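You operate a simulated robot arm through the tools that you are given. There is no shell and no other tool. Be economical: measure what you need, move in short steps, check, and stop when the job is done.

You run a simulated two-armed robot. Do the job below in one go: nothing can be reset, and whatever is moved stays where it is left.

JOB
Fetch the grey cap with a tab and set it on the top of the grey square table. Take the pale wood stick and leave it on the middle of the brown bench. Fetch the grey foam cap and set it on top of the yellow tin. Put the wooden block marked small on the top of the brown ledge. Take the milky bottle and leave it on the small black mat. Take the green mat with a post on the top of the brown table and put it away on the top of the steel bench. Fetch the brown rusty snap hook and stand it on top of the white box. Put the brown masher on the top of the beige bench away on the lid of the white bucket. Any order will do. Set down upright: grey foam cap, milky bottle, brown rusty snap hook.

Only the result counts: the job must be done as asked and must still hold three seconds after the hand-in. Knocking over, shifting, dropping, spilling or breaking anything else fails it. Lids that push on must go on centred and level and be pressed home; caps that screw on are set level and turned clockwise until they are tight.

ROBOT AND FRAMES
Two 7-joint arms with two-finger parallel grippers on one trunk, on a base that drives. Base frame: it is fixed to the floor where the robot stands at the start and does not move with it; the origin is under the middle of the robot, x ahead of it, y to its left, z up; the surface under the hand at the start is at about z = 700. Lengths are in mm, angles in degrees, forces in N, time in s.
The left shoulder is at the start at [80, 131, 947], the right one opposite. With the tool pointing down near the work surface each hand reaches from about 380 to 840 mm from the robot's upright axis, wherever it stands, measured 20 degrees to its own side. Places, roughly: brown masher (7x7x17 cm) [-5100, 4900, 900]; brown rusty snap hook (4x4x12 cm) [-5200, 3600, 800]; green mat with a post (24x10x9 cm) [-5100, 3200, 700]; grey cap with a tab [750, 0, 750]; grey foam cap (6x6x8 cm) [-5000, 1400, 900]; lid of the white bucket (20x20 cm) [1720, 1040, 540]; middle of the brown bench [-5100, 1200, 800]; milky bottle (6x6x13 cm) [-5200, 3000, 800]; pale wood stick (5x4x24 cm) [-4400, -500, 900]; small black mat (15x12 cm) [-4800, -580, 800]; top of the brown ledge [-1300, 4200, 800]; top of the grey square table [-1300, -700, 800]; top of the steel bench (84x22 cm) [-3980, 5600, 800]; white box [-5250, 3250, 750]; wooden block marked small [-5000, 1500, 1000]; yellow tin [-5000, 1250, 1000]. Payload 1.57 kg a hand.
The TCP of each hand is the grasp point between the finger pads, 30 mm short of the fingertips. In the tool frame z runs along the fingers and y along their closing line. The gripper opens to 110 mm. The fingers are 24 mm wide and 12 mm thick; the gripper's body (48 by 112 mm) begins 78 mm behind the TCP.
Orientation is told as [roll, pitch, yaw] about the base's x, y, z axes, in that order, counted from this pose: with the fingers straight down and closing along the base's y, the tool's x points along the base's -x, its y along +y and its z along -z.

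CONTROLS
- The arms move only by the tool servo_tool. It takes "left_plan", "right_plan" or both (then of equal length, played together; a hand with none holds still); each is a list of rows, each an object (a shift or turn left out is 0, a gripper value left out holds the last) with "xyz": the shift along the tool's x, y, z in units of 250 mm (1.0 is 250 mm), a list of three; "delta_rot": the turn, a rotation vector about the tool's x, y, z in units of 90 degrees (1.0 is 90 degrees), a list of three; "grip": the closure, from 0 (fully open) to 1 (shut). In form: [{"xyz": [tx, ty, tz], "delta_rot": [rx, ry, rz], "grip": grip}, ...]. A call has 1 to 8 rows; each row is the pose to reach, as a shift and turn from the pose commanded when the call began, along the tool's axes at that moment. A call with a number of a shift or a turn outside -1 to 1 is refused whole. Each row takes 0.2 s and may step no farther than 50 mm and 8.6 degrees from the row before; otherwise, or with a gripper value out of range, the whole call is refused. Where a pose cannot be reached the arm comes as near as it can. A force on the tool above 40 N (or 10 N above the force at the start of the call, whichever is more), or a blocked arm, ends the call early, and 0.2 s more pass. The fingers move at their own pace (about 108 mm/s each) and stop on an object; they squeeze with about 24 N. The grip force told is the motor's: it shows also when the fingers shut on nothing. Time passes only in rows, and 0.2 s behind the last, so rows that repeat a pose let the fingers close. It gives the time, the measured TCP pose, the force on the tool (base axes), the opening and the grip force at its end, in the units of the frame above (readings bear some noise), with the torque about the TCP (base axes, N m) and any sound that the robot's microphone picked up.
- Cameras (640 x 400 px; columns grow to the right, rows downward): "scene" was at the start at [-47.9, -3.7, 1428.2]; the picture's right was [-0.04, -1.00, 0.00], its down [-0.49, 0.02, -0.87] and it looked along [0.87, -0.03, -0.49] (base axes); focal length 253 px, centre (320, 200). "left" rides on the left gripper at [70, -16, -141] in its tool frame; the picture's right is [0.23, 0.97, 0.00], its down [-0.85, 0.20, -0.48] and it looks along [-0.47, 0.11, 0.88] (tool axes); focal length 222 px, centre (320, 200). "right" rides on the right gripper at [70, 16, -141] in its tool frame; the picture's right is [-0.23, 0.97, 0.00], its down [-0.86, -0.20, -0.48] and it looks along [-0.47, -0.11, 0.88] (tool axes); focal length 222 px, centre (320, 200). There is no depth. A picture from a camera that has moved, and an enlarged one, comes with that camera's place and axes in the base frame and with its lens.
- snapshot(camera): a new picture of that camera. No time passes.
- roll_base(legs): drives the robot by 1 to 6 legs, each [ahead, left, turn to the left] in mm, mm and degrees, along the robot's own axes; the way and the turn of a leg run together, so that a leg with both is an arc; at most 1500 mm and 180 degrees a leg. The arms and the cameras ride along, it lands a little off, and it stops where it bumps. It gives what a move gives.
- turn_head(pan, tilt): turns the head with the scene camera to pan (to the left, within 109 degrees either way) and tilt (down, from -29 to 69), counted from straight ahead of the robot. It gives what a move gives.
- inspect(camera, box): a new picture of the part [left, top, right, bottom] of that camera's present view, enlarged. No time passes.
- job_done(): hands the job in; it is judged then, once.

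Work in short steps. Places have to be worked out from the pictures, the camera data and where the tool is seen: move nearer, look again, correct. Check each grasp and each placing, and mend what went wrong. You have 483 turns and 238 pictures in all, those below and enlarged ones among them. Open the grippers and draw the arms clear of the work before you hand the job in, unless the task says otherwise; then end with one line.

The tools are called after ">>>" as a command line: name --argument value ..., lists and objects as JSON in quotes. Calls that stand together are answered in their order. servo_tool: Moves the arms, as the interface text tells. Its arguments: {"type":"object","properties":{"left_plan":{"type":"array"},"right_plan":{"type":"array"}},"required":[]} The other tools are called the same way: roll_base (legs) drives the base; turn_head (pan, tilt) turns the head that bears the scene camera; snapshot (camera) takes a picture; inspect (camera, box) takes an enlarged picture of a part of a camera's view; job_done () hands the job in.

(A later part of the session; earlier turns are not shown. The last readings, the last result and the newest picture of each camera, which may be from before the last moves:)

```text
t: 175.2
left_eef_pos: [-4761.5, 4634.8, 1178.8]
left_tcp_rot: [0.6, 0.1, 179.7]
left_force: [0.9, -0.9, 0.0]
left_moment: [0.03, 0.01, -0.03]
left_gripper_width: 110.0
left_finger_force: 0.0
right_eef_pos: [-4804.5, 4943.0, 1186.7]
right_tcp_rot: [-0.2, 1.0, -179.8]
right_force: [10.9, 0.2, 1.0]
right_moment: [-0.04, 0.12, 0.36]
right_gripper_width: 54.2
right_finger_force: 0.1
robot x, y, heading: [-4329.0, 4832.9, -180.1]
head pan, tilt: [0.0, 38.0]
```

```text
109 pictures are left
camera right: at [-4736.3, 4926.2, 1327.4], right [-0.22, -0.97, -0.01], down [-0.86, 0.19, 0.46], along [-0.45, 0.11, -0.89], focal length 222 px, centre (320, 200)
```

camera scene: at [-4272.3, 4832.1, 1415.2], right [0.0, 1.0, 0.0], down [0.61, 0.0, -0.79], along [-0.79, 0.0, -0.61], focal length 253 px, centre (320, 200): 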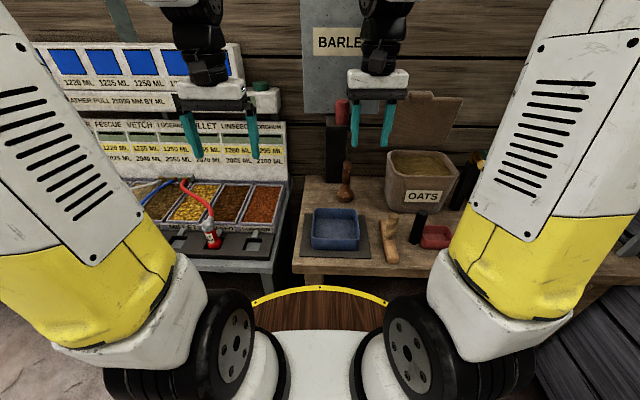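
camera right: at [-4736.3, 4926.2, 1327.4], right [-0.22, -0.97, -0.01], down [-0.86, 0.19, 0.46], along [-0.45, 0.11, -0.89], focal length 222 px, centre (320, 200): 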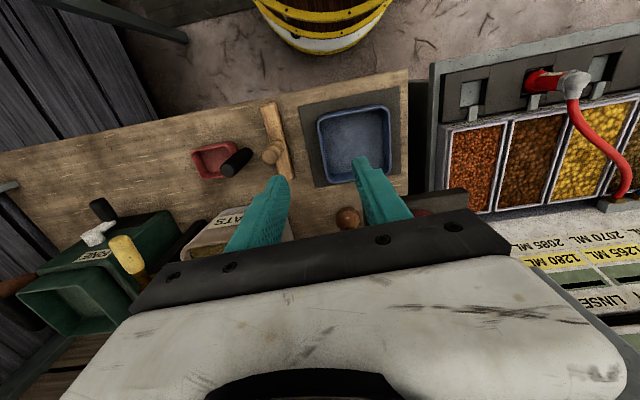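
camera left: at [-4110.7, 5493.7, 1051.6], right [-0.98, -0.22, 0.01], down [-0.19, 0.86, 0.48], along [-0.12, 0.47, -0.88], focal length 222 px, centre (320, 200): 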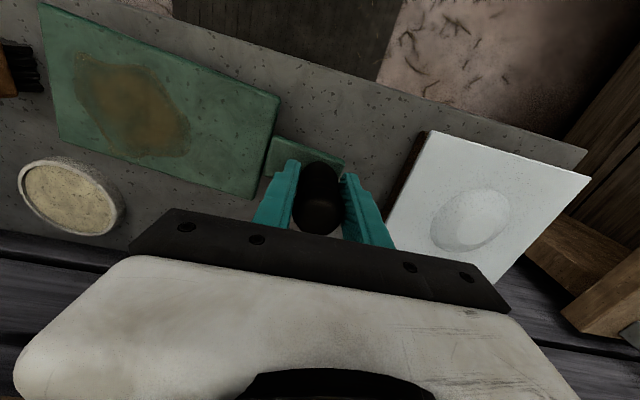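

The right hand met an obstacle at x≈-4804. I zoom in to see what it touches.

>>> inspect --camera "scene" --box '[300, 50, 440, 260]'

>>> inspect --camera "right" --box '[260, 100, 500, 260]'

```text
1.90 times, centred on (370, 155) of scene
camera zoom: at [-4272.3, 4832.1, 1415.2], right [0.0, 1.0, 0.0], down [0.61, 0.0, -0.79], along [-0.79, 0.0, -0.61], focal length 482 px, centre (225, 286)
```

zoom: 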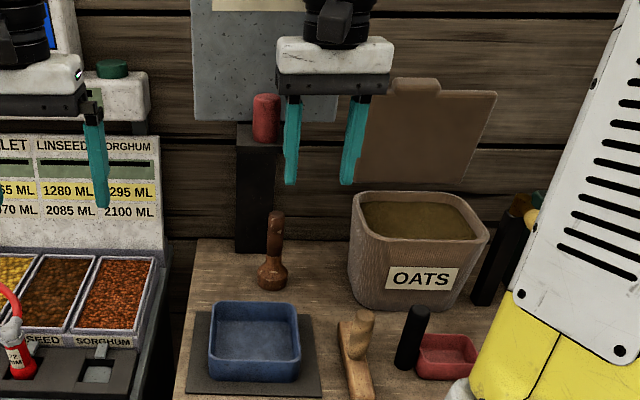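

```text
2.50 times, centred on (380, 180) of right
camera zoom: at [-4736.3, 4926.2, 1327.4], right [-0.22, -0.97, -0.01], down [-0.86, 0.19, 0.46], along [-0.45, 0.11, -0.89], focal length 555 px, centre (170, 250)
```

zoom: 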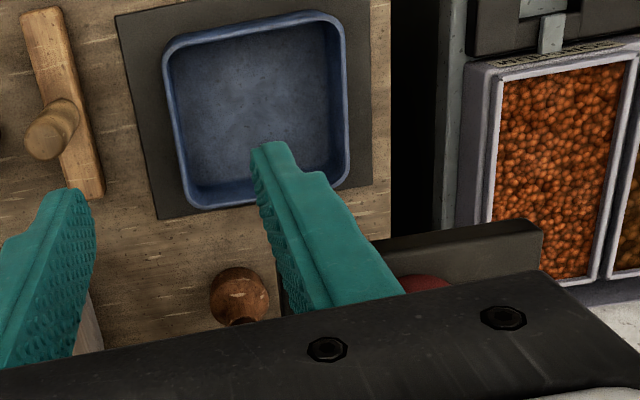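

Nothing near the fingers is obvious; I look higher with the head to see the wrist/forearm surroundings.

>>> turn_head --pan -10 --tilt 0

>>> snapshot --camera "scene"

```text
t: 176.2
left_eef_pos: [-4761.8, 4634.3, 1179.4]
left_tcp_rot: [0.6, 0.1, 179.8]
left_force: [0.4, -0.5, 0.9]
left_moment: [0.03, 0.01, -0.03]
left_gripper_width: 109.8
left_finger_force: 0.0
right_eef_pos: [-4802.9, 4942.3, 1185.8]
right_tcp_rot: [-0.2, 1.0, -179.7]
right_force: [13.0, -0.2, -1.0]
right_moment: [0.0, 0.12, 0.42]
right_gripper_width: 54.5
right_finger_force: 0.1
robot x, y, heading: [-4325.8, 4835.7, -179.7]
head pan, tilt: [-10.0, 0.0]
```

```text
106 pictures are left
camera scene: at [-4274.6, 4847.7, 1475.8], right [0.17, 0.98, 0.0], down [0.0, 0.0, -1.0], along [-0.98, 0.17, 0.0], focal length 253 px, centre (320, 200)
```

scene: 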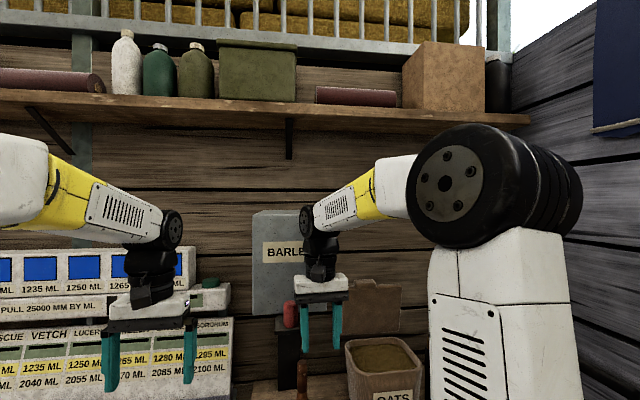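

The right wrist met the BARLEY hopper (front x≈-4905, bottom z≈1196, over the bench). The masher must be approached from underneath with the hand tilted about 60° forward. I pull back and lower the hand first.

>>> servo_tool --right_plan '[{"xyz": [0.12, 0, 0], "grip": 0.25}, {"xyz": [0.26, 0, 0]}, {"xyz": [0.26, 0, 0.18]}, {"xyz": [0.26, 0, 0.36]}, {"xyz": [0.26, 0, 0.54]}, {"xyz": [0.26, 0, 0.72]}, {"xyz": [0.26, 0, 0.9]}]'

>>> turn_head --pan 0 --tilt 25

>>> snapshot --camera "scene"

```text
t: 177.8
left_eef_pos: [-4762.4, 4635.6, 1179.0]
left_tcp_rot: [0.6, 0.1, 179.8]
left_force: [0.4, -0.6, 0.1]
left_moment: [-0.02, 0.02, -0.01]
left_gripper_width: 110.1
left_finger_force: 0.1
right_eef_pos: [-4737.2, 4944.8, 959.6]
right_tcp_rot: [-0.2, 0.9, -179.9]
right_force: [0.9, -0.2, 0.8]
right_moment: [0.02, 0.01, 0.0]
right_gripper_width: 82.7
right_finger_force: 0.2
robot x, y, heading: [-4325.4, 4835.1, -180.0]
head pan, tilt: [-10.0, 0.0]
```

```text
t: 178.7
left_eef_pos: [-4762.4, 4634.3, 1179.2]
left_tcp_rot: [0.6, 0.1, 179.8]
left_force: [0.2, -0.3, -0.1]
left_moment: [-0.01, -0.02, 0.02]
left_gripper_width: 109.8
left_finger_force: 0.2
right_eef_pos: [-4737.8, 4945.3, 960.4]
right_tcp_rot: [-0.1, 0.9, -179.8]
right_force: [0.0, -1.1, -0.8]
right_moment: [0.01, 0.01, -0.01]
right_gripper_width: 82.5
right_finger_force: 0.1
robot x, y, heading: [-4326.9, 4834.3, -179.7]
head pan, tilt: [0.0, 25.0]
```

```text
105 pictures are left
camera scene: at [-4278.8, 4832.1, 1435.6], right [0.0, 1.0, 0.0], down [0.42, 0.0, -0.91], along [-0.91, 0.0, -0.42], focal length 253 px, centre (320, 200)
```

scene: 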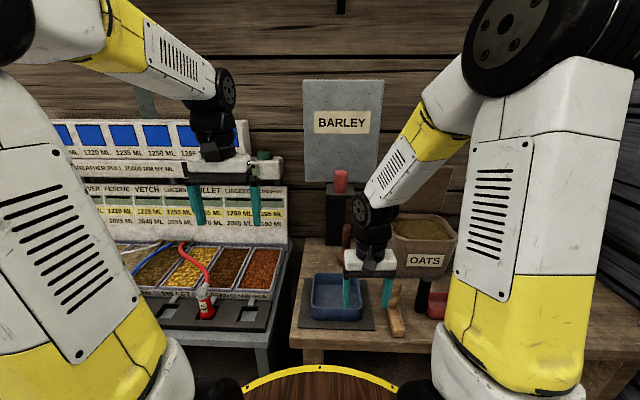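

The hopper panel's front is at x≈-4920, bottom ≈1195. The masher is at about (-5030,4923), base z≈847, top≈1015. I tilt the hand to -60° while moving forward, staying short of it.

>>> servo_tool --right_plan '[{"xyz": [-0.1, 0.011, -0.012], "delta_rot": [0, -0.0847, 0]}, {"xyz": [-0.2, 0.022, -0.025], "delta_rot": [0, -0.169, 0]}, {"xyz": [-0.3, 0.033, -0.037], "delta_rot": [0, -0.254, 0]}, {"xyz": [-0.4, 0.044, -0.05], "delta_rot": [0, -0.339, 0]}, {"xyz": [-0.5, 0.055, -0.062], "delta_rot": [0, -0.423, 0]}, {"xyz": [-0.6, 0.066, -0.075], "delta_rot": [0, -0.508, 0]}, {"xyz": [-0.7, 0.077, -0.087], "delta_rot": [0, -0.593, 0]}, {"xyz": [-0.8, 0.088, -0.1], "delta_rot": [0, -0.677, 0]}]'

>>> snapshot --camera "right"

>>> snapshot --camera "scene"

```text
t: 180.5
left_eef_pos: [-4762.7, 4634.4, 1178.4]
left_tcp_rot: [0.6, 0.1, 179.8]
left_force: [0.7, 0.5, 0.0]
left_moment: [0.0, 0.02, 0.01]
left_gripper_width: 110.0
left_finger_force: 0.0
right_eef_pos: [-4936.7, 4922.0, 984.6]
right_tcp_rot: [-0.4, -60.1, -179.4]
right_force: [0.0, 0.2, 0.1]
right_moment: [0.01, 0.02, 0.0]
right_gripper_width: 82.4
right_finger_force: 0.0
robot x, y, heading: [-4331.9, 4832.1, -180.2]
head pan, tilt: [0.0, 25.0]
```

```text
104 pictures are left
camera right: at [-4778.8, 4906.5, 993.1], right [-0.11, -0.98, 0.19], down [-0.01, 0.2, 0.98], along [-0.99, 0.1, -0.03], focal length 222 px, centre (320, 200)
```

right: 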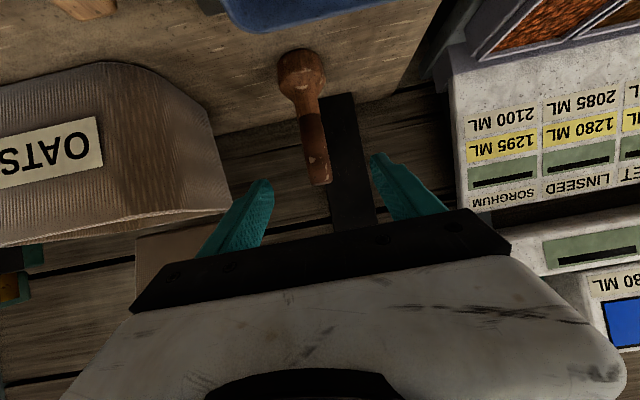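

```text
103 pictures are left
camera scene: at [-4278.4, 4832.1, 1435.5], right [0.0, 1.0, 0.0], down [0.42, 0.0, -0.91], along [-0.91, 0.0, -0.42], focal length 253 px, centre (320, 200)
```

scene: 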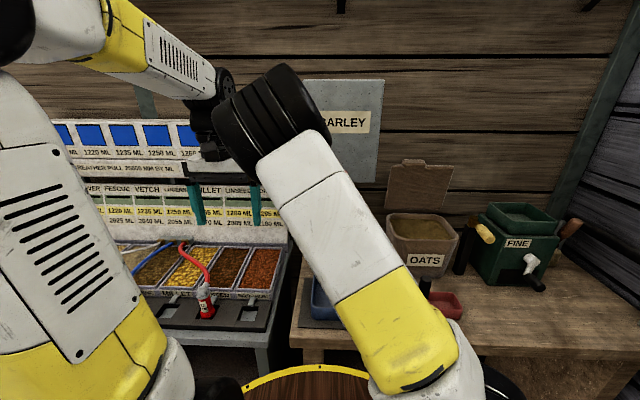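

The camera now shows the masher ahead: handle top ≈z 948, x≈-5095, y≈4928. I advance partway along and lower, then look again.

>>> servo_tool --right_plan '[{"xyz": [0.012, -0.008, 0.166]}, {"xyz": [0.024, -0.016, 0.331]}, {"xyz": [0.036, -0.024, 0.497]}]'

>>> snapshot --camera "right"

```text
t: 181.3
left_eef_pos: [-4763.1, 4633.9, 1177.8]
left_tcp_rot: [0.6, 0.0, 179.9]
left_force: [0.9, -0.2, 0.0]
left_moment: [0.01, 0.03, 0.0]
left_gripper_width: 109.9
left_finger_force: 0.0
right_eef_pos: [-5040.1, 4929.5, 912.2]
right_tcp_rot: [-0.4, -60.0, -179.4]
right_force: [-0.5, 0.0, -0.7]
right_moment: [-0.01, -0.03, -0.02]
right_gripper_width: 82.3
right_finger_force: 0.1
robot x, y, heading: [-4331.5, 4832.0, -179.9]
head pan, tilt: [0.0, 25.0]
```

```text
102 pictures are left
camera right: at [-4881.4, 4913.3, 921.7], right [-0.11, -0.97, 0.19], down [-0.01, 0.2, 0.98], along [-0.99, 0.1, -0.04], focal length 222 px, centre (320, 200)
```

right: 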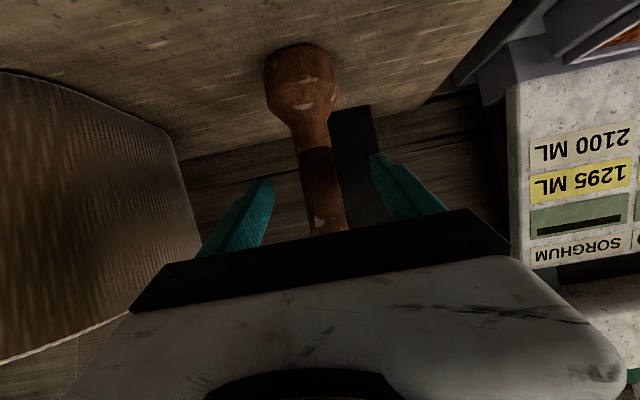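

The masher is centred between the fingers, axis at x≈-5088. I advance 48 mm and close on the handle.

>>> servo_tool --right_plan '[{"xyz": [-0.036, -0.008, 0.09]}, {"xyz": [-0.072, -0.008, 0.18]}, {"xyz": [-0.072, -0.008, 0.18], "grip": 0.5}, {"xyz": [-0.072, -0.008, 0.18], "grip": 1}, {"xyz": [-0.072, -0.008, 0.18], "grip": 1}]'

>>> snapshot --camera "right"

```text
t: 182.7
left_eef_pos: [-4754.4, 4630.4, 1175.0]
left_tcp_rot: [0.6, 0.3, -179.9]
left_force: [-1.1, 0.6, -0.8]
left_moment: [-0.05, -0.14, 0.02]
left_gripper_width: 109.8
left_finger_force: 0.1
right_eef_pos: [-5069.8, 4916.3, 899.9]
right_tcp_rot: [0.1, -59.1, -179.0]
right_force: [49.2, 4.7, 56.8]
right_moment: [0.8, 0.89, -0.58]
right_gripper_width: 30.9
right_finger_force: 23.5
robot x, y, heading: [-4311.6, 4832.6, -179.5]
head pan, tilt: [0.0, 25.0]
stopped in row 5 (right hand): the arm was blocked; the commanded pose is now the measured one
```

```text
101 pictures are left
camera right: at [-4911.7, 4903.7, 912.7], right [-0.1, -0.98, 0.2], down [-0.03, 0.2, 0.98], along [-0.99, 0.09, -0.05], focal length 222 px, centre (320, 200)
```

right: 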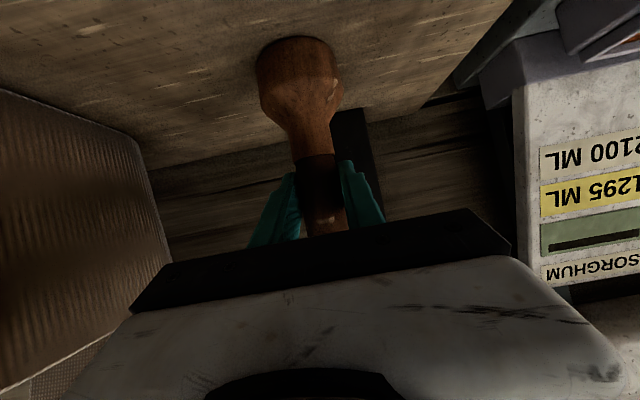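

The arm was blocked with a large force; I take a scene picture to see what is touching.

>>> snapshot --camera "scene"

>>> snapshot --camera "left"

```text
100 pictures are left
camera scene: at [-4212.5, 4831.1, 1437.9], right [0.0, 1.0, 0.0], down [0.39, 0.0, -0.92], along [-0.92, 0.0, -0.39], focal length 253 px, centre (320, 200)
```

scene: 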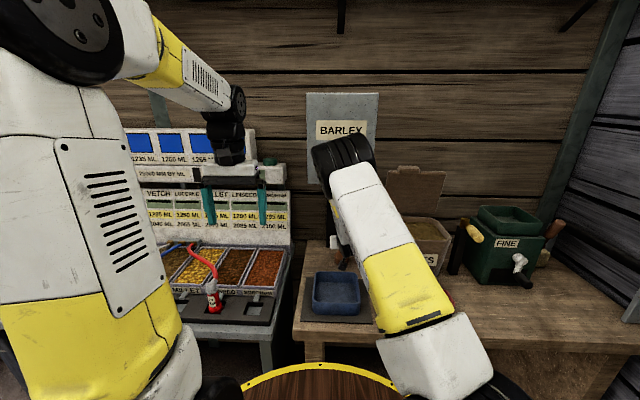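

```text
99 pictures are left
camera left: at [-4687.3, 4649.2, 1317.8], right [0.23, -0.97, 0.01], down [-0.86, -0.2, 0.48], along [-0.46, -0.12, -0.88], focal length 222 px, centre (320, 200)
```

left: 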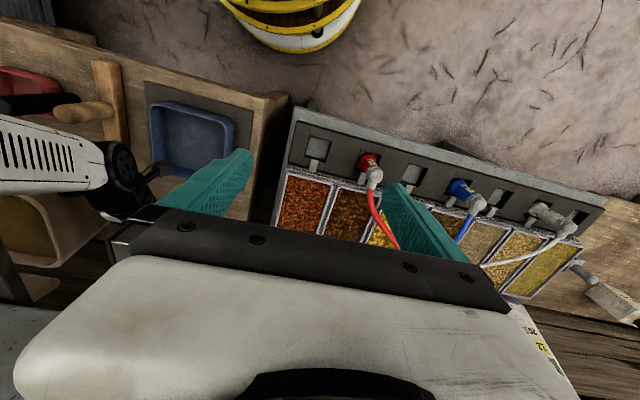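

The right elbow seems to press toward the hopper and the base was pushed back a bit. The masher is gripped (30.9 mm). I lift and draw back gently in small steps.

>>> servo_tool --right_plan '[{"xyz": [-0.02, 0, -0.04]}, {"xyz": [-0.04, 0, -0.08]}, {"xyz": [-0.06, 0, -0.14]}]'

>>> snapshot --camera "scene"

```text
t: 183.5
left_eef_pos: [-4765.5, 4626.6, 1170.5]
left_tcp_rot: [0.6, 0.7, -179.6]
left_force: [1.9, 0.2, 0.0]
left_moment: [-0.07, 0.22, 0.03]
left_gripper_width: 110.1
left_finger_force: 0.0
right_eef_pos: [-5045.2, 4913.6, 903.4]
right_tcp_rot: [-0.9, -56.2, -178.1]
right_force: [40.4, -5.5, -6.1]
right_moment: [0.08, 1.35, -0.28]
right_gripper_width: 31.5
right_finger_force: 24.4
robot x, y, heading: [-4315.6, 4830.1, -179.5]
head pan, tilt: [0.0, 25.0]
```

```text
98 pictures are left
camera scene: at [-4244.7, 4828.0, 1435.8], right [-0.01, 1.0, 0.0], down [0.41, 0.0, -0.91], along [-0.91, -0.01, -0.41], focal length 253 px, centre (320, 200)
```

scene: 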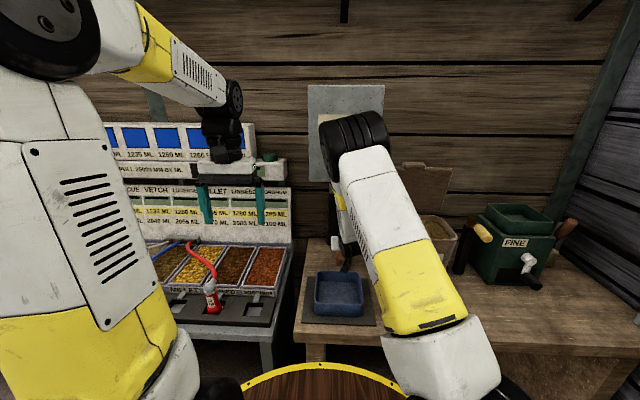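

I let it settle with a null move and read the forces again.

>>> servo_tool --right_plan '[{"xyz": [0, 0, 0]}, {"xyz": [0, 0, 0]}]'

>>> inspect --camera "right" --box '[160, 20, 480, 240]'

```text
t: 184.1
left_eef_pos: [-4758.6, 4626.7, 1175.6]
left_tcp_rot: [0.7, 0.5, -179.8]
left_force: [0.8, 0.0, -0.4]
left_moment: [-0.02, 0.13, 0.03]
left_gripper_width: 110.1
left_finger_force: 0.1
right_eef_pos: [-5043.2, 4916.0, 917.2]
right_tcp_rot: [-0.6, -57.3, -178.4]
right_force: [36.3, -4.4, 2.9]
right_moment: [0.04, 0.59, -0.26]
right_gripper_width: 31.3
right_finger_force: 24.0
robot x, y, heading: [-4318.5, 4830.3, -179.4]
head pan, tilt: [0.0, 25.0]
```

```text
1.82 times, centred on (320, 130) of right
camera zoom: at [-4886.6, 4902.0, 932.9], right [-0.11, -0.98, 0.19], down [-0.06, 0.19, 0.98], along [-0.99, 0.09, -0.08], focal length 404 px, centre (320, 327)
```

zoom: 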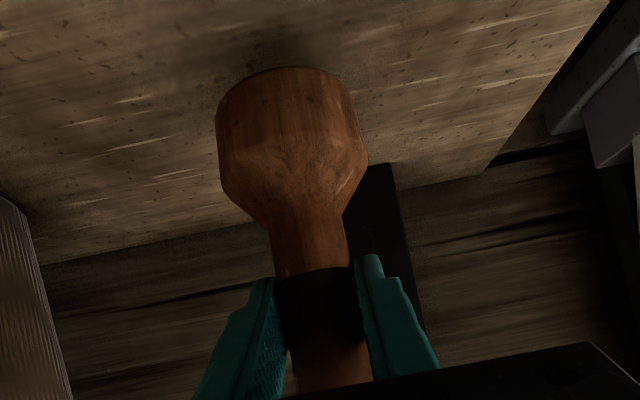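

The torque shows contact near the fingertips: likely the black chute behind the masher. I pull straight back with a slight lift.

>>> servo_tool --right_plan '[{"xyz": [0.02, 0, -0.08]}, {"xyz": [0.04, 0, -0.17]}, {"xyz": [0.05, 0, -0.25]}]'

>>> snapshot --camera "right"

>>> snapshot --camera "scene"

```text
t: 184.9
left_eef_pos: [-4779.3, 4626.0, 1169.6]
left_tcp_rot: [0.6, 1.1, -179.4]
left_force: [-0.5, 0.2, -0.2]
left_moment: [0.01, 0.01, 0.0]
left_gripper_width: 110.0
left_finger_force: 0.0
right_eef_pos: [-5013.1, 4918.2, 940.8]
right_tcp_rot: [-0.5, -58.4, -178.7]
right_force: [0.5, 0.0, -5.0]
right_moment: [0.0, -0.04, -0.02]
right_gripper_width: 31.3
right_finger_force: 24.0
robot x, y, heading: [-4327.0, 4827.7, -179.1]
head pan, tilt: [0.0, 25.0]
```

```text
96 pictures are left
camera right: at [-4855.7, 4904.1, 955.0], right [-0.1, -0.98, 0.19], down [-0.04, 0.19, 0.98], along [-0.99, 0.09, -0.06], focal length 222 px, centre (320, 200)
```

right: 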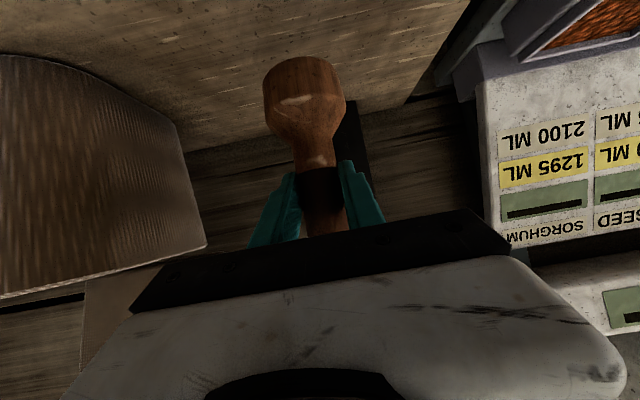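

```text
95 pictures are left
camera scene: at [-4278.0, 4828.8, 1435.5], right [-0.01, 1.0, 0.0], down [0.42, 0.01, -0.91], along [-0.91, -0.01, -0.42], focal length 253 px, centre (320, 200)
```

scene: 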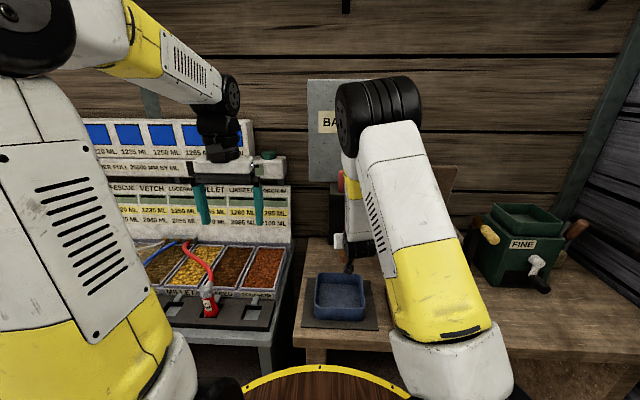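

Free now, holding the masher (≈5 N). I raise it 85 mm, then draw back over the blue tray.

>>> servo_tool --right_plan '[{"xyz": [-0.14, 0, -0.085]}, {"xyz": [-0.28, 0, -0.17]}, {"xyz": [-0.2, 0, -0.32]}, {"xyz": [-0.12, 0, -0.47]}, {"xyz": [-0.04, 0, -0.62]}]'

>>> snapshot --camera "scene"

```text
t: 186.1
left_eef_pos: [-4776.1, 4627.0, 1170.0]
left_tcp_rot: [0.6, 1.1, -179.5]
left_force: [-0.6, 0.9, 0.6]
left_moment: [0.0, -0.04, 0.01]
left_gripper_width: 110.0
left_finger_force: 0.1
right_eef_pos: [-4885.8, 4918.5, 1031.7]
right_tcp_rot: [-0.5, -58.0, -178.6]
right_force: [-0.6, -0.3, -4.0]
right_moment: [0.01, -0.03, -0.01]
right_gripper_width: 30.8
right_finger_force: 23.9
right hand out of reach, approached as far as the arm can: row 5
robot x, y, heading: [-4324.2, 4827.9, -179.1]
head pan, tilt: [0.0, 25.0]
```

```text
94 pictures are left
camera scene: at [-4275.2, 4829.4, 1435.5], right [-0.01, 1.0, 0.0], down [0.42, 0.0, -0.91], along [-0.91, -0.01, -0.42], focal length 253 px, centre (320, 200)
```

scene: 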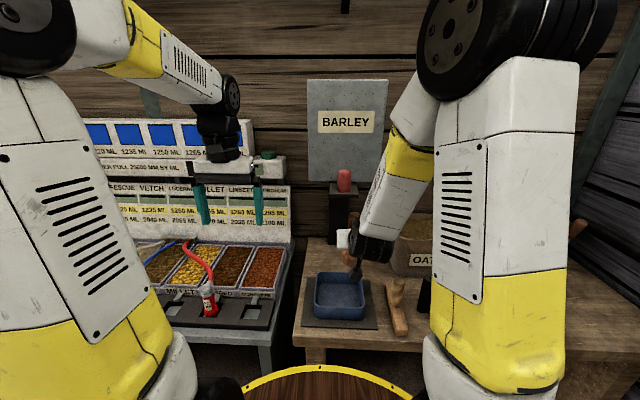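

Nothing was disturbed. I back away, then slide left (south) to the bottle.

>>> roll_base --legs '[[-400, 0, -0.9], [0, 1450, 0], [0, 400, 0]]'

>>> snapshot --camera "scene"

```text
t: 197.5
left_eef_pos: [-4416.7, 2808.2, 1168.9]
left_tcp_rot: [0.6, 1.1, 178.4]
left_force: [-0.2, 0.6, -0.8]
left_moment: [-0.01, 0.01, 0.02]
left_gripper_width: 110.0
left_finger_force: 0.1
right_eef_pos: [-4516.6, 3104.0, 1030.8]
right_tcp_rot: [-0.5, -57.9, 179.3]
right_force: [-0.5, -0.7, -4.1]
right_moment: [0.02, -0.08, -0.04]
right_gripper_width: 31.4
right_finger_force: 24.3
robot x, y, heading: [-3954.2, 2991.7, 178.7]
head pan, tilt: [0.0, 25.0]
```

```text
93 pictures are left
camera scene: at [-3908.7, 2992.4, 1435.5], right [0.03, 1.0, 0.0], down [0.42, -0.01, -0.91], along [-0.91, 0.02, -0.42], focal length 253 px, centre (320, 200)
```

scene: 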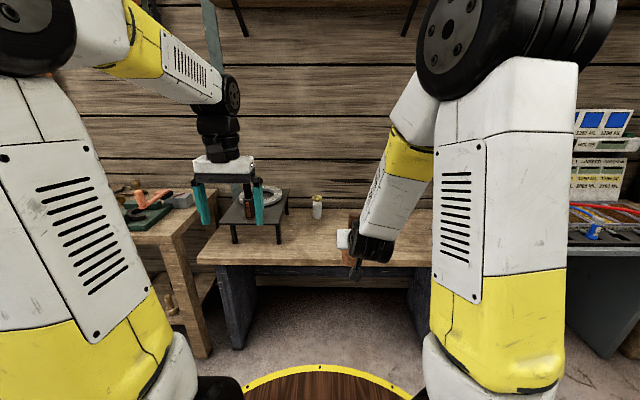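

I drive ahead 475 and right 110 toward the bottle.

>>> roll_base --legs '[[475, -110, 1.3]]'

>>> turn_head --pan 5 --tilt 36

>>> snapshot --camera "scene"

>>> snapshot --camera "left"

```text
t: 200.3
left_eef_pos: [-4885.5, 2915.6, 1168.6]
left_tcp_rot: [0.5, 1.0, 179.6]
left_force: [-0.3, -0.6, 0.2]
left_moment: [0.03, -0.01, 0.0]
left_gripper_width: 110.0
left_finger_force: 0.1
right_eef_pos: [-4991.6, 3208.3, 1030.0]
right_tcp_rot: [-0.4, -57.9, -179.4]
right_force: [0.7, -0.5, -4.9]
right_moment: [-0.04, -0.03, 0.03]
right_gripper_width: 31.6
right_finger_force: 24.2
robot x, y, heading: [-4430.5, 3107.9, 179.8]
head pan, tilt: [0.0, 25.0]
```

```text
t: 201.1
left_eef_pos: [-4884.9, 2915.4, 1167.9]
left_tcp_rot: [0.6, 1.2, 179.7]
left_force: [0.5, -0.8, -1.0]
left_moment: [0.0, -0.04, 0.03]
left_gripper_width: 110.2
left_finger_force: 0.1
right_eef_pos: [-4992.5, 3210.8, 1029.9]
right_tcp_rot: [-0.4, -58.0, -179.3]
right_force: [-0.6, 0.0, -4.6]
right_moment: [-0.01, -0.03, -0.01]
right_gripper_width: 31.2
right_finger_force: 24.2
robot x, y, heading: [-4430.9, 3110.3, 179.6]
head pan, tilt: [5.0, 36.0]
```

```text
92 pictures are left
camera scene: at [-4376.4, 3103.4, 1418.2], right [-0.08, 1.0, 0.0], down [0.59, 0.05, -0.81], along [-0.81, -0.07, -0.59], focal length 253 px, centre (320, 200)
```

scene: 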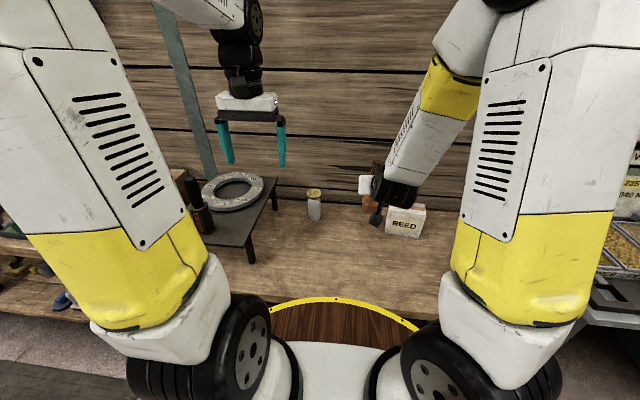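

```text
91 pictures are left
camera left: at [-4818.5, 2932.5, 1312.6], right [0.22, -0.98, 0.02], down [-0.86, -0.19, 0.46], along [-0.45, -0.12, -0.89], focal length 222 px, centre (320, 200)
```

left: 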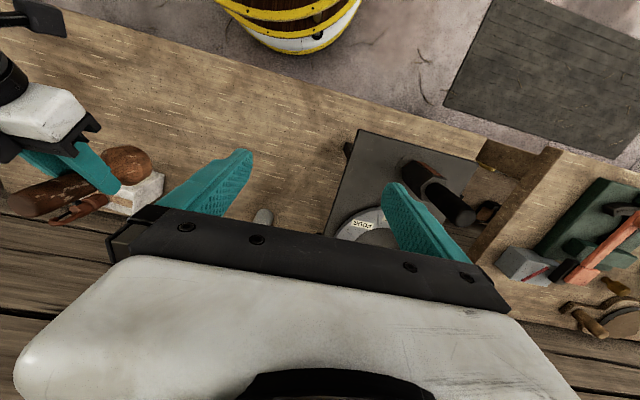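

Bottle at about (-5185,3008). I bring the left hand toward it.

>>> servo_tool --left_plan '[{"xyz": [-0.15, -0.055, 0.083], "delta_rot": [0, -0.012, 0]}, {"xyz": [-0.3, -0.11, 0.167], "delta_rot": [0, -0.012, 0]}, {"xyz": [-0.45, -0.165, 0.25], "delta_rot": [0, -0.012, 0]}, {"xyz": [-0.6, -0.22, 0.333], "delta_rot": [0, -0.012, 0]}, {"xyz": [-0.75, -0.275, 0.417], "delta_rot": [0, -0.012, 0]}, {"xyz": [-0.9, -0.33, 0.5], "delta_rot": [0, -0.012, 0]}]'

>>> snapshot --camera "left"

>>> inspect --camera "scene" --box '[270, 130, 370, 240]'

```text
t: 202.5
left_eef_pos: [-5108.7, 2995.3, 1040.5]
left_tcp_rot: [0.7, 0.1, 179.7]
left_force: [-0.3, -0.2, 0.5]
left_moment: [0.01, 0.02, -0.02]
left_gripper_width: 110.2
left_finger_force: 0.2
right_eef_pos: [-4991.5, 3210.3, 1029.6]
right_tcp_rot: [-0.5, -57.9, -179.4]
right_force: [0.7, 0.3, -4.4]
right_moment: [-0.02, -0.06, -0.02]
right_gripper_width: 31.3
right_finger_force: 23.6
robot x, y, heading: [-4430.8, 3109.4, 179.5]
head pan, tilt: [5.0, 36.0]
```

```text
90 pictures are left
camera left: at [-5039.0, 3013.0, 1183.1], right [0.22, -0.98, 0.01], down [-0.86, -0.19, 0.48], along [-0.47, -0.12, -0.88], focal length 222 px, centre (320, 200)
```

left: 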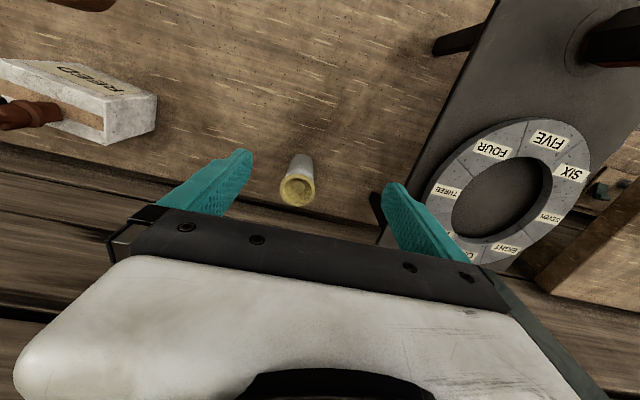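

```text
3.64 times, centred on (320, 185) of scene
camera zoom: at [-4375.9, 3103.3, 1418.2], right [-0.08, 1.0, 0.0], down [0.59, 0.05, -0.81], along [-0.81, -0.07, -0.59], focal length 920 px, centre (320, 254)
```

zoom: 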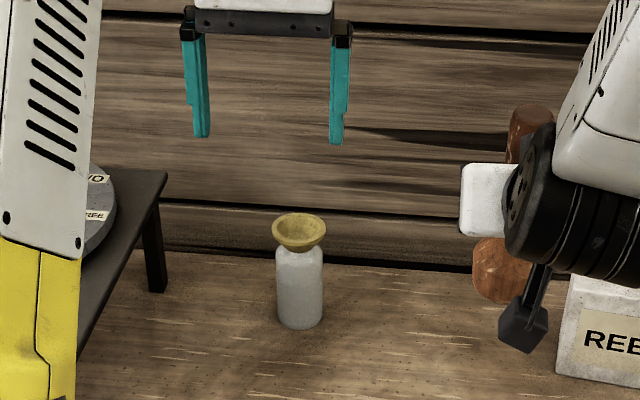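

Bottle axis ≈(-5207,3008), top ≈850. I move above and down to z≈900, then check.

>>> servo_tool --left_plan '[{"xyz": [-0.19, -0.025, 0.05]}, {"xyz": [-0.38, -0.05, 0.1]}, {"xyz": [-0.392, -0.05, 0.28]}, {"xyz": [-0.392, -0.05, 0.46]}, {"xyz": [-0.392, -0.05, 0.56]}]'

>>> snapshot --camera "left"

>>> inspect --camera "scene" --box '[270, 130, 370, 240]'

```text
t: 203.7
left_eef_pos: [-5206.8, 3010.8, 900.3]
left_tcp_rot: [0.5, 0.0, 179.6]
left_force: [1.2, -0.3, 0.1]
left_moment: [-0.03, 0.0, 0.0]
left_gripper_width: 109.9
left_finger_force: 0.0
right_eef_pos: [-4991.1, 3209.7, 1029.9]
right_tcp_rot: [-0.5, -58.0, -179.4]
right_force: [0.5, -1.0, -3.6]
right_moment: [0.01, -0.07, -0.02]
right_gripper_width: 31.6
right_finger_force: 23.8
robot x, y, heading: [-4430.3, 3108.4, 179.9]
head pan, tilt: [5.0, 36.0]
```

```text
88 pictures are left
camera left: at [-5136.9, 3027.7, 1042.4], right [0.22, -0.98, 0.01], down [-0.86, -0.19, 0.48], along [-0.47, -0.12, -0.88], focal length 222 px, centre (320, 200)
```

left: 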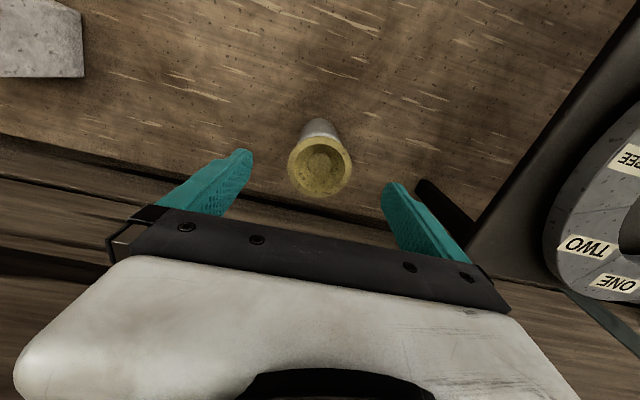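

```text
3.64 times, centred on (320, 185) of scene
camera zoom: at [-4376.3, 3103.5, 1418.2], right [-0.08, 1.0, 0.0], down [0.59, 0.05, -0.81], along [-0.81, -0.07, -0.59], focal length 920 px, centre (320, 254)
```

zoom: 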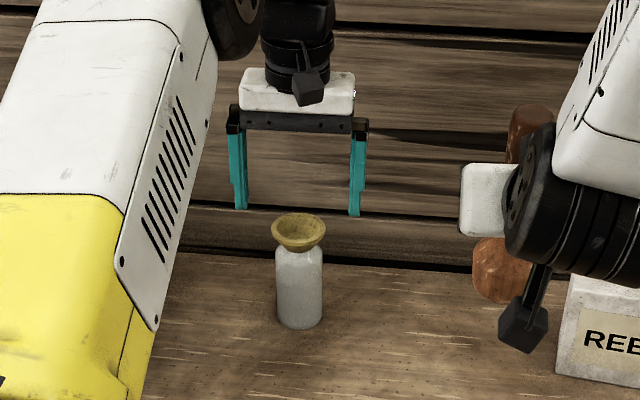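

Aligned. I descend to z≈790 and close on the bottle body.

>>> servo_tool --left_plan '[{"xyz": [-0.006, 0.008, 0.18]}, {"xyz": [-0.006, 0.008, 0.34]}, {"xyz": [-0.006, 0.008, 0.44]}, {"xyz": [-0.006, 0.008, 0.44], "grip": 0.35}, {"xyz": [-0.006, 0.008, 0.44], "grip": 0.5}, {"xyz": [-0.006, 0.008, 0.44], "grip": 0.8}, {"xyz": [-0.006, 0.008, 0.44], "grip": 0.8}]'

>>> inspect --camera "scene" --box '[270, 130, 370, 240]'

```text
t: 205.3
left_eef_pos: [-5208.5, 3006.9, 787.9]
left_tcp_rot: [0.6, -0.1, 179.6]
left_force: [-0.2, 1.2, -0.4]
left_moment: [0.01, 0.1, -0.02]
left_gripper_width: 56.4
left_finger_force: 24.2
right_eef_pos: [-4992.1, 3209.9, 1030.6]
right_tcp_rot: [-0.6, -57.9, -179.4]
right_force: [0.0, -0.1, -5.1]
right_moment: [-0.02, -0.08, -0.06]
right_gripper_width: 31.5
right_finger_force: 24.2
robot x, y, heading: [-4429.7, 3113.1, 179.7]
head pan, tilt: [5.0, 36.0]
```

```text
3.64 times, centred on (320, 185) of scene
camera zoom: at [-4376.6, 3103.5, 1418.2], right [-0.08, 1.0, 0.0], down [0.59, 0.05, -0.81], along [-0.81, -0.07, -0.59], focal length 920 px, centre (320, 254)
```

zoom: 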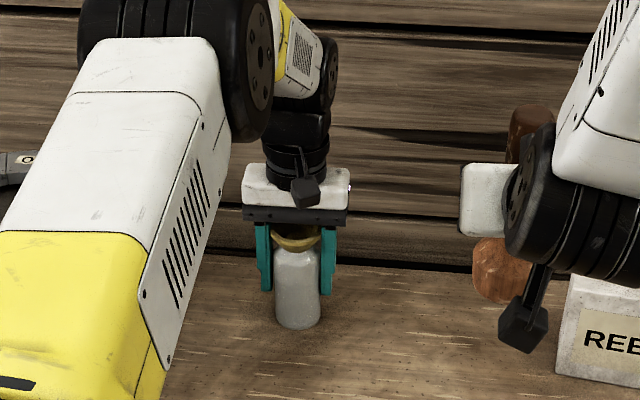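

Gripped at 56 mm. I lift straight up, then back the base away.

>>> servo_tool --left_plan '[{"xyz": [0, 0, -0.1]}, {"xyz": [0, 0, -0.28]}, {"xyz": [0, 0, -0.46]}, {"xyz": [0, 0, -0.64]}, {"xyz": [0, 0, -0.82]}, {"xyz": [0, 0, -0.92]}]'

>>> roll_base --legs '[[-480, 0, 0]]'

>>> snapshot --camera "scene"

```text
t: 206.7
left_eef_pos: [-5208.0, 3010.3, 1019.4]
left_tcp_rot: [0.7, 0.0, 179.8]
left_force: [0.1, 0.1, -2.3]
left_moment: [-0.02, 0.02, 0.01]
left_gripper_width: 56.2
left_finger_force: 23.9
right_eef_pos: [-4992.3, 3209.6, 1031.3]
right_tcp_rot: [-0.5, -57.9, -179.4]
right_force: [-0.5, -0.3, -5.2]
right_moment: [-0.01, -0.06, -0.03]
right_gripper_width: 31.4
right_finger_force: 24.7
robot x, y, heading: [-4433.6, 3112.9, 179.8]
head pan, tilt: [5.0, 36.0]
```

```text
t: 209.5
left_eef_pos: [-4727.3, 3012.1, 1018.0]
left_tcp_rot: [0.6, 0.0, 179.3]
left_force: [0.6, -0.1, -3.1]
left_moment: [-0.02, -0.02, 0.0]
left_gripper_width: 56.3
left_finger_force: 24.0
right_eef_pos: [-4510.8, 3209.4, 1029.9]
right_tcp_rot: [-0.5, -57.9, -179.7]
right_force: [0.6, 0.1, -4.5]
right_moment: [-0.01, -0.05, 0.01]
right_gripper_width: 31.3
right_finger_force: 24.1
robot x, y, heading: [-3950.8, 3112.1, 179.4]
head pan, tilt: [5.0, 36.0]
```

```text
85 pictures are left
camera scene: at [-3895.7, 3101.1, 1418.2], right [-0.08, 1.0, 0.0], down [0.59, 0.05, -0.81], along [-0.81, -0.07, -0.59], focal length 253 px, centre (320, 200)
```

scene: 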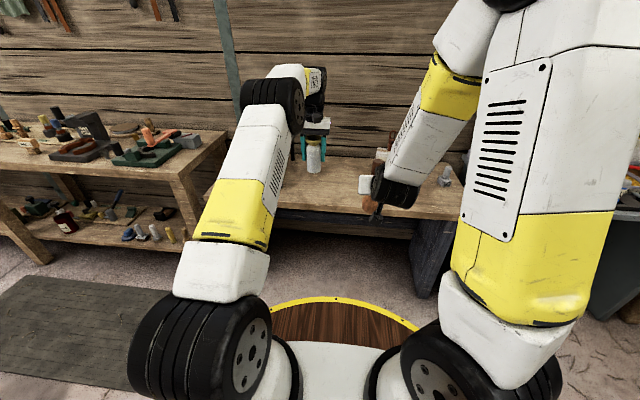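

I retract the left hand (bottle) and raise the right hand (masher) for travel.

>>> servo_tool --left_plan '[{"xyz": [0.17, 0, -0.02]}, {"xyz": [0.34, 0, -0.04]}, {"xyz": [0.51, 0, -0.06]}, {"xyz": [0.68, 0, -0.08]}, {"xyz": [0.84, 0, -0.1]}]' --right_plan '[{"xyz": [-0.08, 0, -0.05]}, {"xyz": [-0.16, 0, -0.1]}, {"xyz": [-0.24, 0, -0.15]}, {"xyz": [-0.32, 0, -0.2]}, {"xyz": [-0.41, 0, -0.254]}]'

>>> roll_base --legs '[[0, 1450, 0.6], [130, 1450, 0], [0, 200, 0]]'

>>> turn_head --pan 20 --tilt 20

>>> snapshot --camera "scene"

```text
t: 210.7
left_eef_pos: [-4518.6, 3006.8, 1045.6]
left_tcp_rot: [0.6, 0.0, 179.5]
left_force: [-0.7, 0.7, -3.9]
left_moment: [-0.01, -0.06, 0.02]
left_gripper_width: 56.4
left_finger_force: 23.9
right_eef_pos: [-4510.9, 3209.1, 1151.5]
right_tcp_rot: [-0.5, -57.9, -179.6]
right_force: [-1.2, 0.1, -4.2]
right_moment: [0.01, -0.03, 0.0]
right_gripper_width: 31.3
right_finger_force: 24.0
robot x, y, heading: [-3947.8, 3108.3, 179.3]
head pan, tilt: [5.0, 36.0]
```

```text
t: 225.8
left_eef_pos: [-4566.1, -94.4, 1045.6]
left_tcp_rot: [0.7, 0.0, -177.6]
left_force: [0.4, -0.4, -3.1]
left_moment: [0.0, 0.0, 0.0]
left_gripper_width: 56.4
left_finger_force: 24.6
right_eef_pos: [-4569.1, 108.1, 1151.4]
right_tcp_rot: [-0.5, -57.8, -176.5]
right_force: [-0.7, 0.1, -4.4]
right_moment: [-0.03, -0.06, -0.01]
right_gripper_width: 31.5
right_finger_force: 23.5
robot x, y, heading: [-4003.2, 38.6, -177.3]
head pan, tilt: [5.0, 36.0]
```

```text
t: 226.6
left_eef_pos: [-4566.9, -93.5, 1044.9]
left_tcp_rot: [0.6, 0.0, -177.5]
left_force: [0.1, -0.1, -4.0]
left_moment: [-0.01, 0.01, -0.02]
left_gripper_width: 56.4
left_finger_force: 24.0
right_eef_pos: [-4568.9, 107.7, 1150.9]
right_tcp_rot: [-0.4, -57.8, -176.5]
right_force: [0.1, 0.8, -4.5]
right_moment: [-0.01, -0.07, 0.04]
right_gripper_width: 31.5
right_finger_force: 23.9
robot x, y, heading: [-4003.4, 37.5, -177.3]
head pan, tilt: [20.0, 20.0]
```

```text
84 pictures are left
camera scene: at [-3948.6, 8.4, 1443.5], right [-0.39, 0.92, 0.0], down [0.32, 0.13, -0.94], along [-0.87, -0.36, -0.34], focal length 253 px, centre (320, 200)
```

scene: 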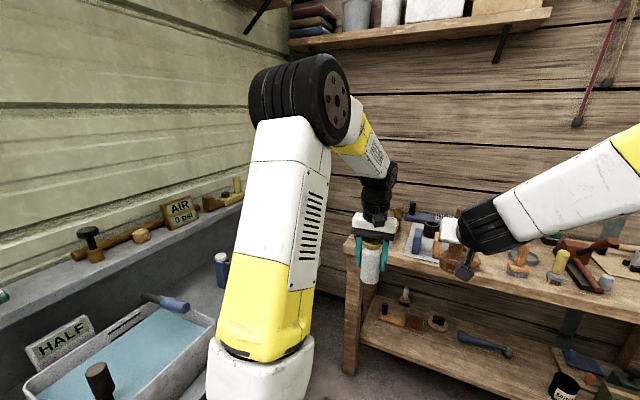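

I turn left 32° and move to about (-4350,0) to reach the black mat with the left hand.

>>> roll_base --legs '[[0, 0, 32], [300, -165, 0]]'

>>> turn_head --pan 8 --tilt 35

>>> snapshot --camera "scene"

>>> snapshot --camera "left"

```text
t: 230.4
left_eef_pos: [-4746.6, -411.1, 1046.3]
left_tcp_rot: [0.7, 0.0, -145.2]
left_force: [0.2, 0.2, -2.8]
left_moment: [0.0, -0.01, 0.02]
left_gripper_width: 56.6
left_finger_force: 23.4
right_eef_pos: [-4857.6, -240.6, 1152.1]
right_tcp_rot: [-0.5, -57.9, -144.3]
right_force: [-0.1, -0.6, -3.6]
right_moment: [0.02, -0.06, 0.01]
right_gripper_width: 31.5
right_finger_force: 23.8
robot x, y, heading: [-4344.0, -0.1, -145.0]
head pan, tilt: [20.0, 20.0]
```

```text
t: 231.2
left_eef_pos: [-4746.5, -410.6, 1046.4]
left_tcp_rot: [0.6, 0.0, -145.2]
left_force: [0.1, -0.1, -2.7]
left_moment: [-0.03, 0.02, 0.0]
left_gripper_width: 56.5
left_finger_force: 24.5
right_eef_pos: [-4857.9, -241.5, 1151.0]
right_tcp_rot: [-0.4, -57.9, -144.2]
right_force: [0.2, -0.1, -3.7]
right_moment: [-0.01, -0.04, 0.0]
right_gripper_width: 31.5
right_finger_force: 24.1
robot x, y, heading: [-4339.6, 1.4, -145.1]
head pan, tilt: [8.0, 35.0]
```

```text
83 pictures are left
camera scene: at [-4290.3, 20.9, 1419.8], right [-0.68, 0.73, 0.0], down [0.42, 0.39, -0.82], along [-0.6, -0.56, -0.57], focal length 253 px, centre (320, 200)
```

scene: 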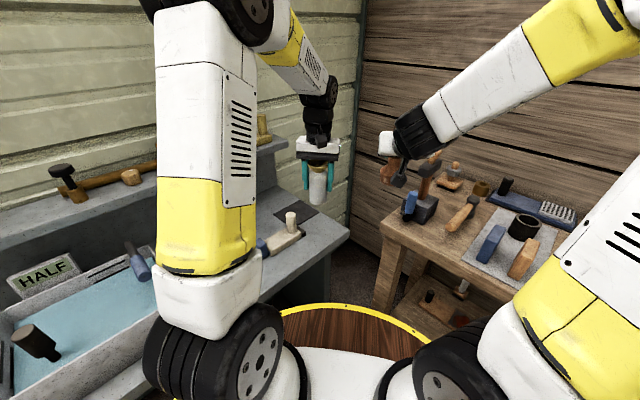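

```text
82 pictures are left
camera left: at [-4700.3, -356.7, 1187.9], right [0.74, -0.67, 0.01], down [-0.59, -0.65, 0.48], along [-0.32, -0.36, -0.88], focal length 222 px, centre (320, 200)
```

left: 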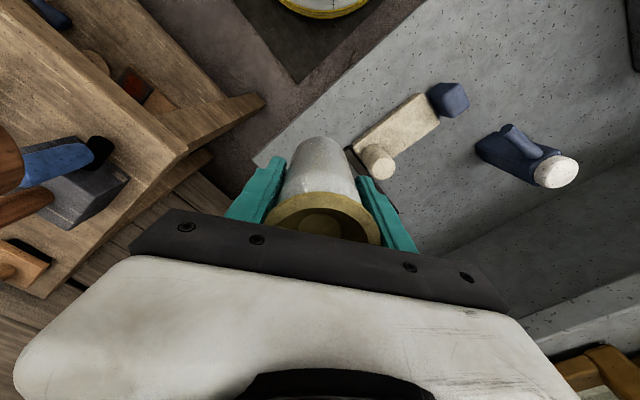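

I zoom in at the black mat region.

>>> inspect --camera "scene" --box '[240, 140, 380, 270]'

```text
3.08 times, centred on (310, 205) of scene
camera zoom: at [-4290.3, 20.9, 1419.8], right [-0.68, 0.73, 0.0], down [0.42, 0.39, -0.82], along [-0.6, -0.56, -0.57], focal length 778 px, centre (351, 185)
```

zoom: 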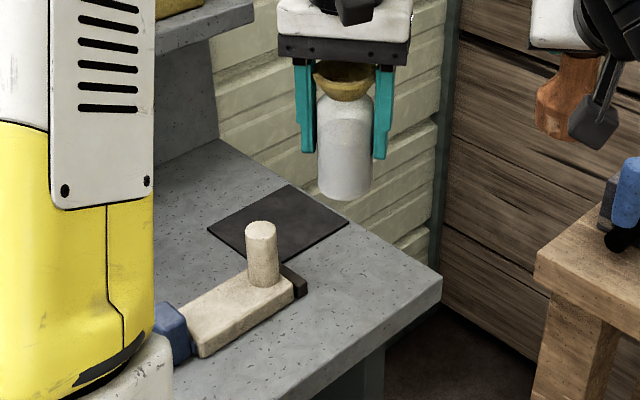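

Mat centre ≈(-4812,-597), bench z≈798. I carry the bottle over it and lower to z≈900.

>>> servo_tool --left_plan '[{"xyz": [-0.128, 0.092, 0]}, {"xyz": [-0.257, 0.184, 0]}, {"xyz": [-0.385, 0.275, 0]}, {"xyz": [-0.514, 0.367, 0.02]}, {"xyz": [-0.642, 0.459, 0.06]}, {"xyz": [-0.642, 0.459, 0.25]}, {"xyz": [-0.642, 0.459, 0.44]}, {"xyz": [-0.642, 0.459, 0.56]}]'

>>> inspect --camera "scene" --box '[240, 140, 380, 270]'

>>> snapshot --camera "left"

```text
t: 233.0
left_eef_pos: [-4812.2, -597.7, 907.7]
left_tcp_rot: [0.6, 0.1, -145.3]
left_force: [-0.2, 0.6, -3.5]
left_moment: [-0.02, -0.03, 0.01]
left_gripper_width: 56.8
left_finger_force: 23.8
right_eef_pos: [-4857.1, -241.0, 1150.4]
right_tcp_rot: [-0.4, -57.9, -144.1]
right_force: [-0.6, 0.2, -4.2]
right_moment: [0.04, -0.04, 0.04]
right_gripper_width: 31.3
right_finger_force: 23.6
robot x, y, heading: [-4341.5, 2.3, -145.0]
head pan, tilt: [8.0, 35.0]
```

```text
3.08 times, centred on (310, 205) of scene
camera zoom: at [-4290.3, 21.0, 1419.7], right [-0.68, 0.73, 0.0], down [0.42, 0.39, -0.82], along [-0.6, -0.56, -0.57], focal length 778 px, centre (351, 185)
```

zoom: 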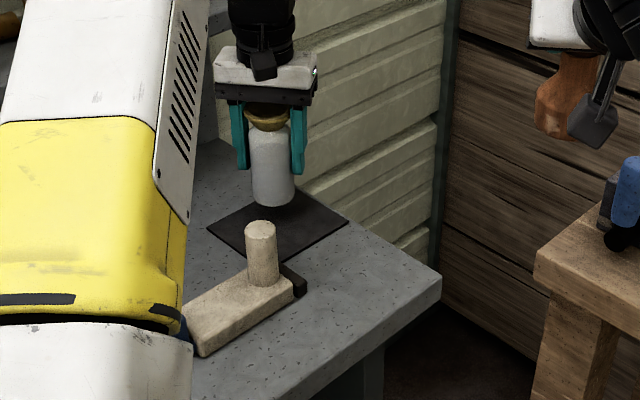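

```text
79 pictures are left
camera left: at [-4765.2, -543.0, 1050.3], right [0.74, -0.67, 0.01], down [-0.59, -0.65, 0.48], along [-0.31, -0.36, -0.88], focal length 222 px, centre (320, 200)
```

left: 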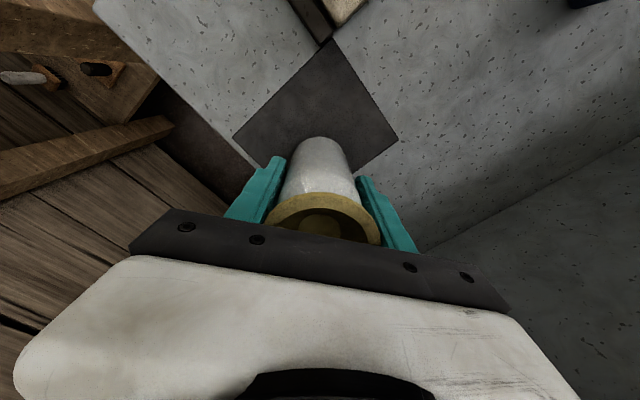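

The mat centre is at about (-4808,-590). I shift slightly and lower slowly to contact.

>>> servo_tool --left_plan '[{"xyz": [0.03, -0.017, 0.06]}, {"xyz": [0.03, -0.017, 0.12]}, {"xyz": [0.03, -0.017, 0.145]}, {"xyz": [0.03, -0.017, 0.16]}, {"xyz": [0.03, -0.017, 0.172]}, {"xyz": [0.03, -0.017, 0.184]}]'

>>> inspect --camera "scene" --box '[240, 140, 380, 270]'

```text
t: 234.4
left_eef_pos: [-4809.1, -591.5, 860.2]
left_tcp_rot: [0.7, -0.1, -145.2]
left_force: [0.6, -2.2, 17.7]
left_moment: [0.2, 0.18, 0.06]
left_gripper_width: 56.7
left_finger_force: 23.6
right_eef_pos: [-4857.7, -241.4, 1151.7]
right_tcp_rot: [-0.5, -58.1, -144.1]
right_force: [-0.5, -0.6, -3.9]
right_moment: [0.04, -0.05, -0.02]
right_gripper_width: 31.2
right_finger_force: 24.6
robot x, y, heading: [-4341.5, 2.8, -145.1]
head pan, tilt: [8.0, 35.0]
```

```text
3.08 times, centred on (310, 205) of scene
camera zoom: at [-4289.9, 21.4, 1419.7], right [-0.68, 0.73, 0.0], down [0.42, 0.39, -0.82], along [-0.6, -0.56, -0.57], focal length 778 px, centre (351, 185)
```

zoom: 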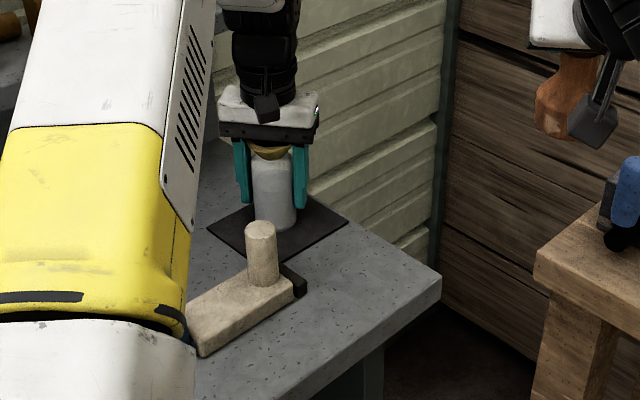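

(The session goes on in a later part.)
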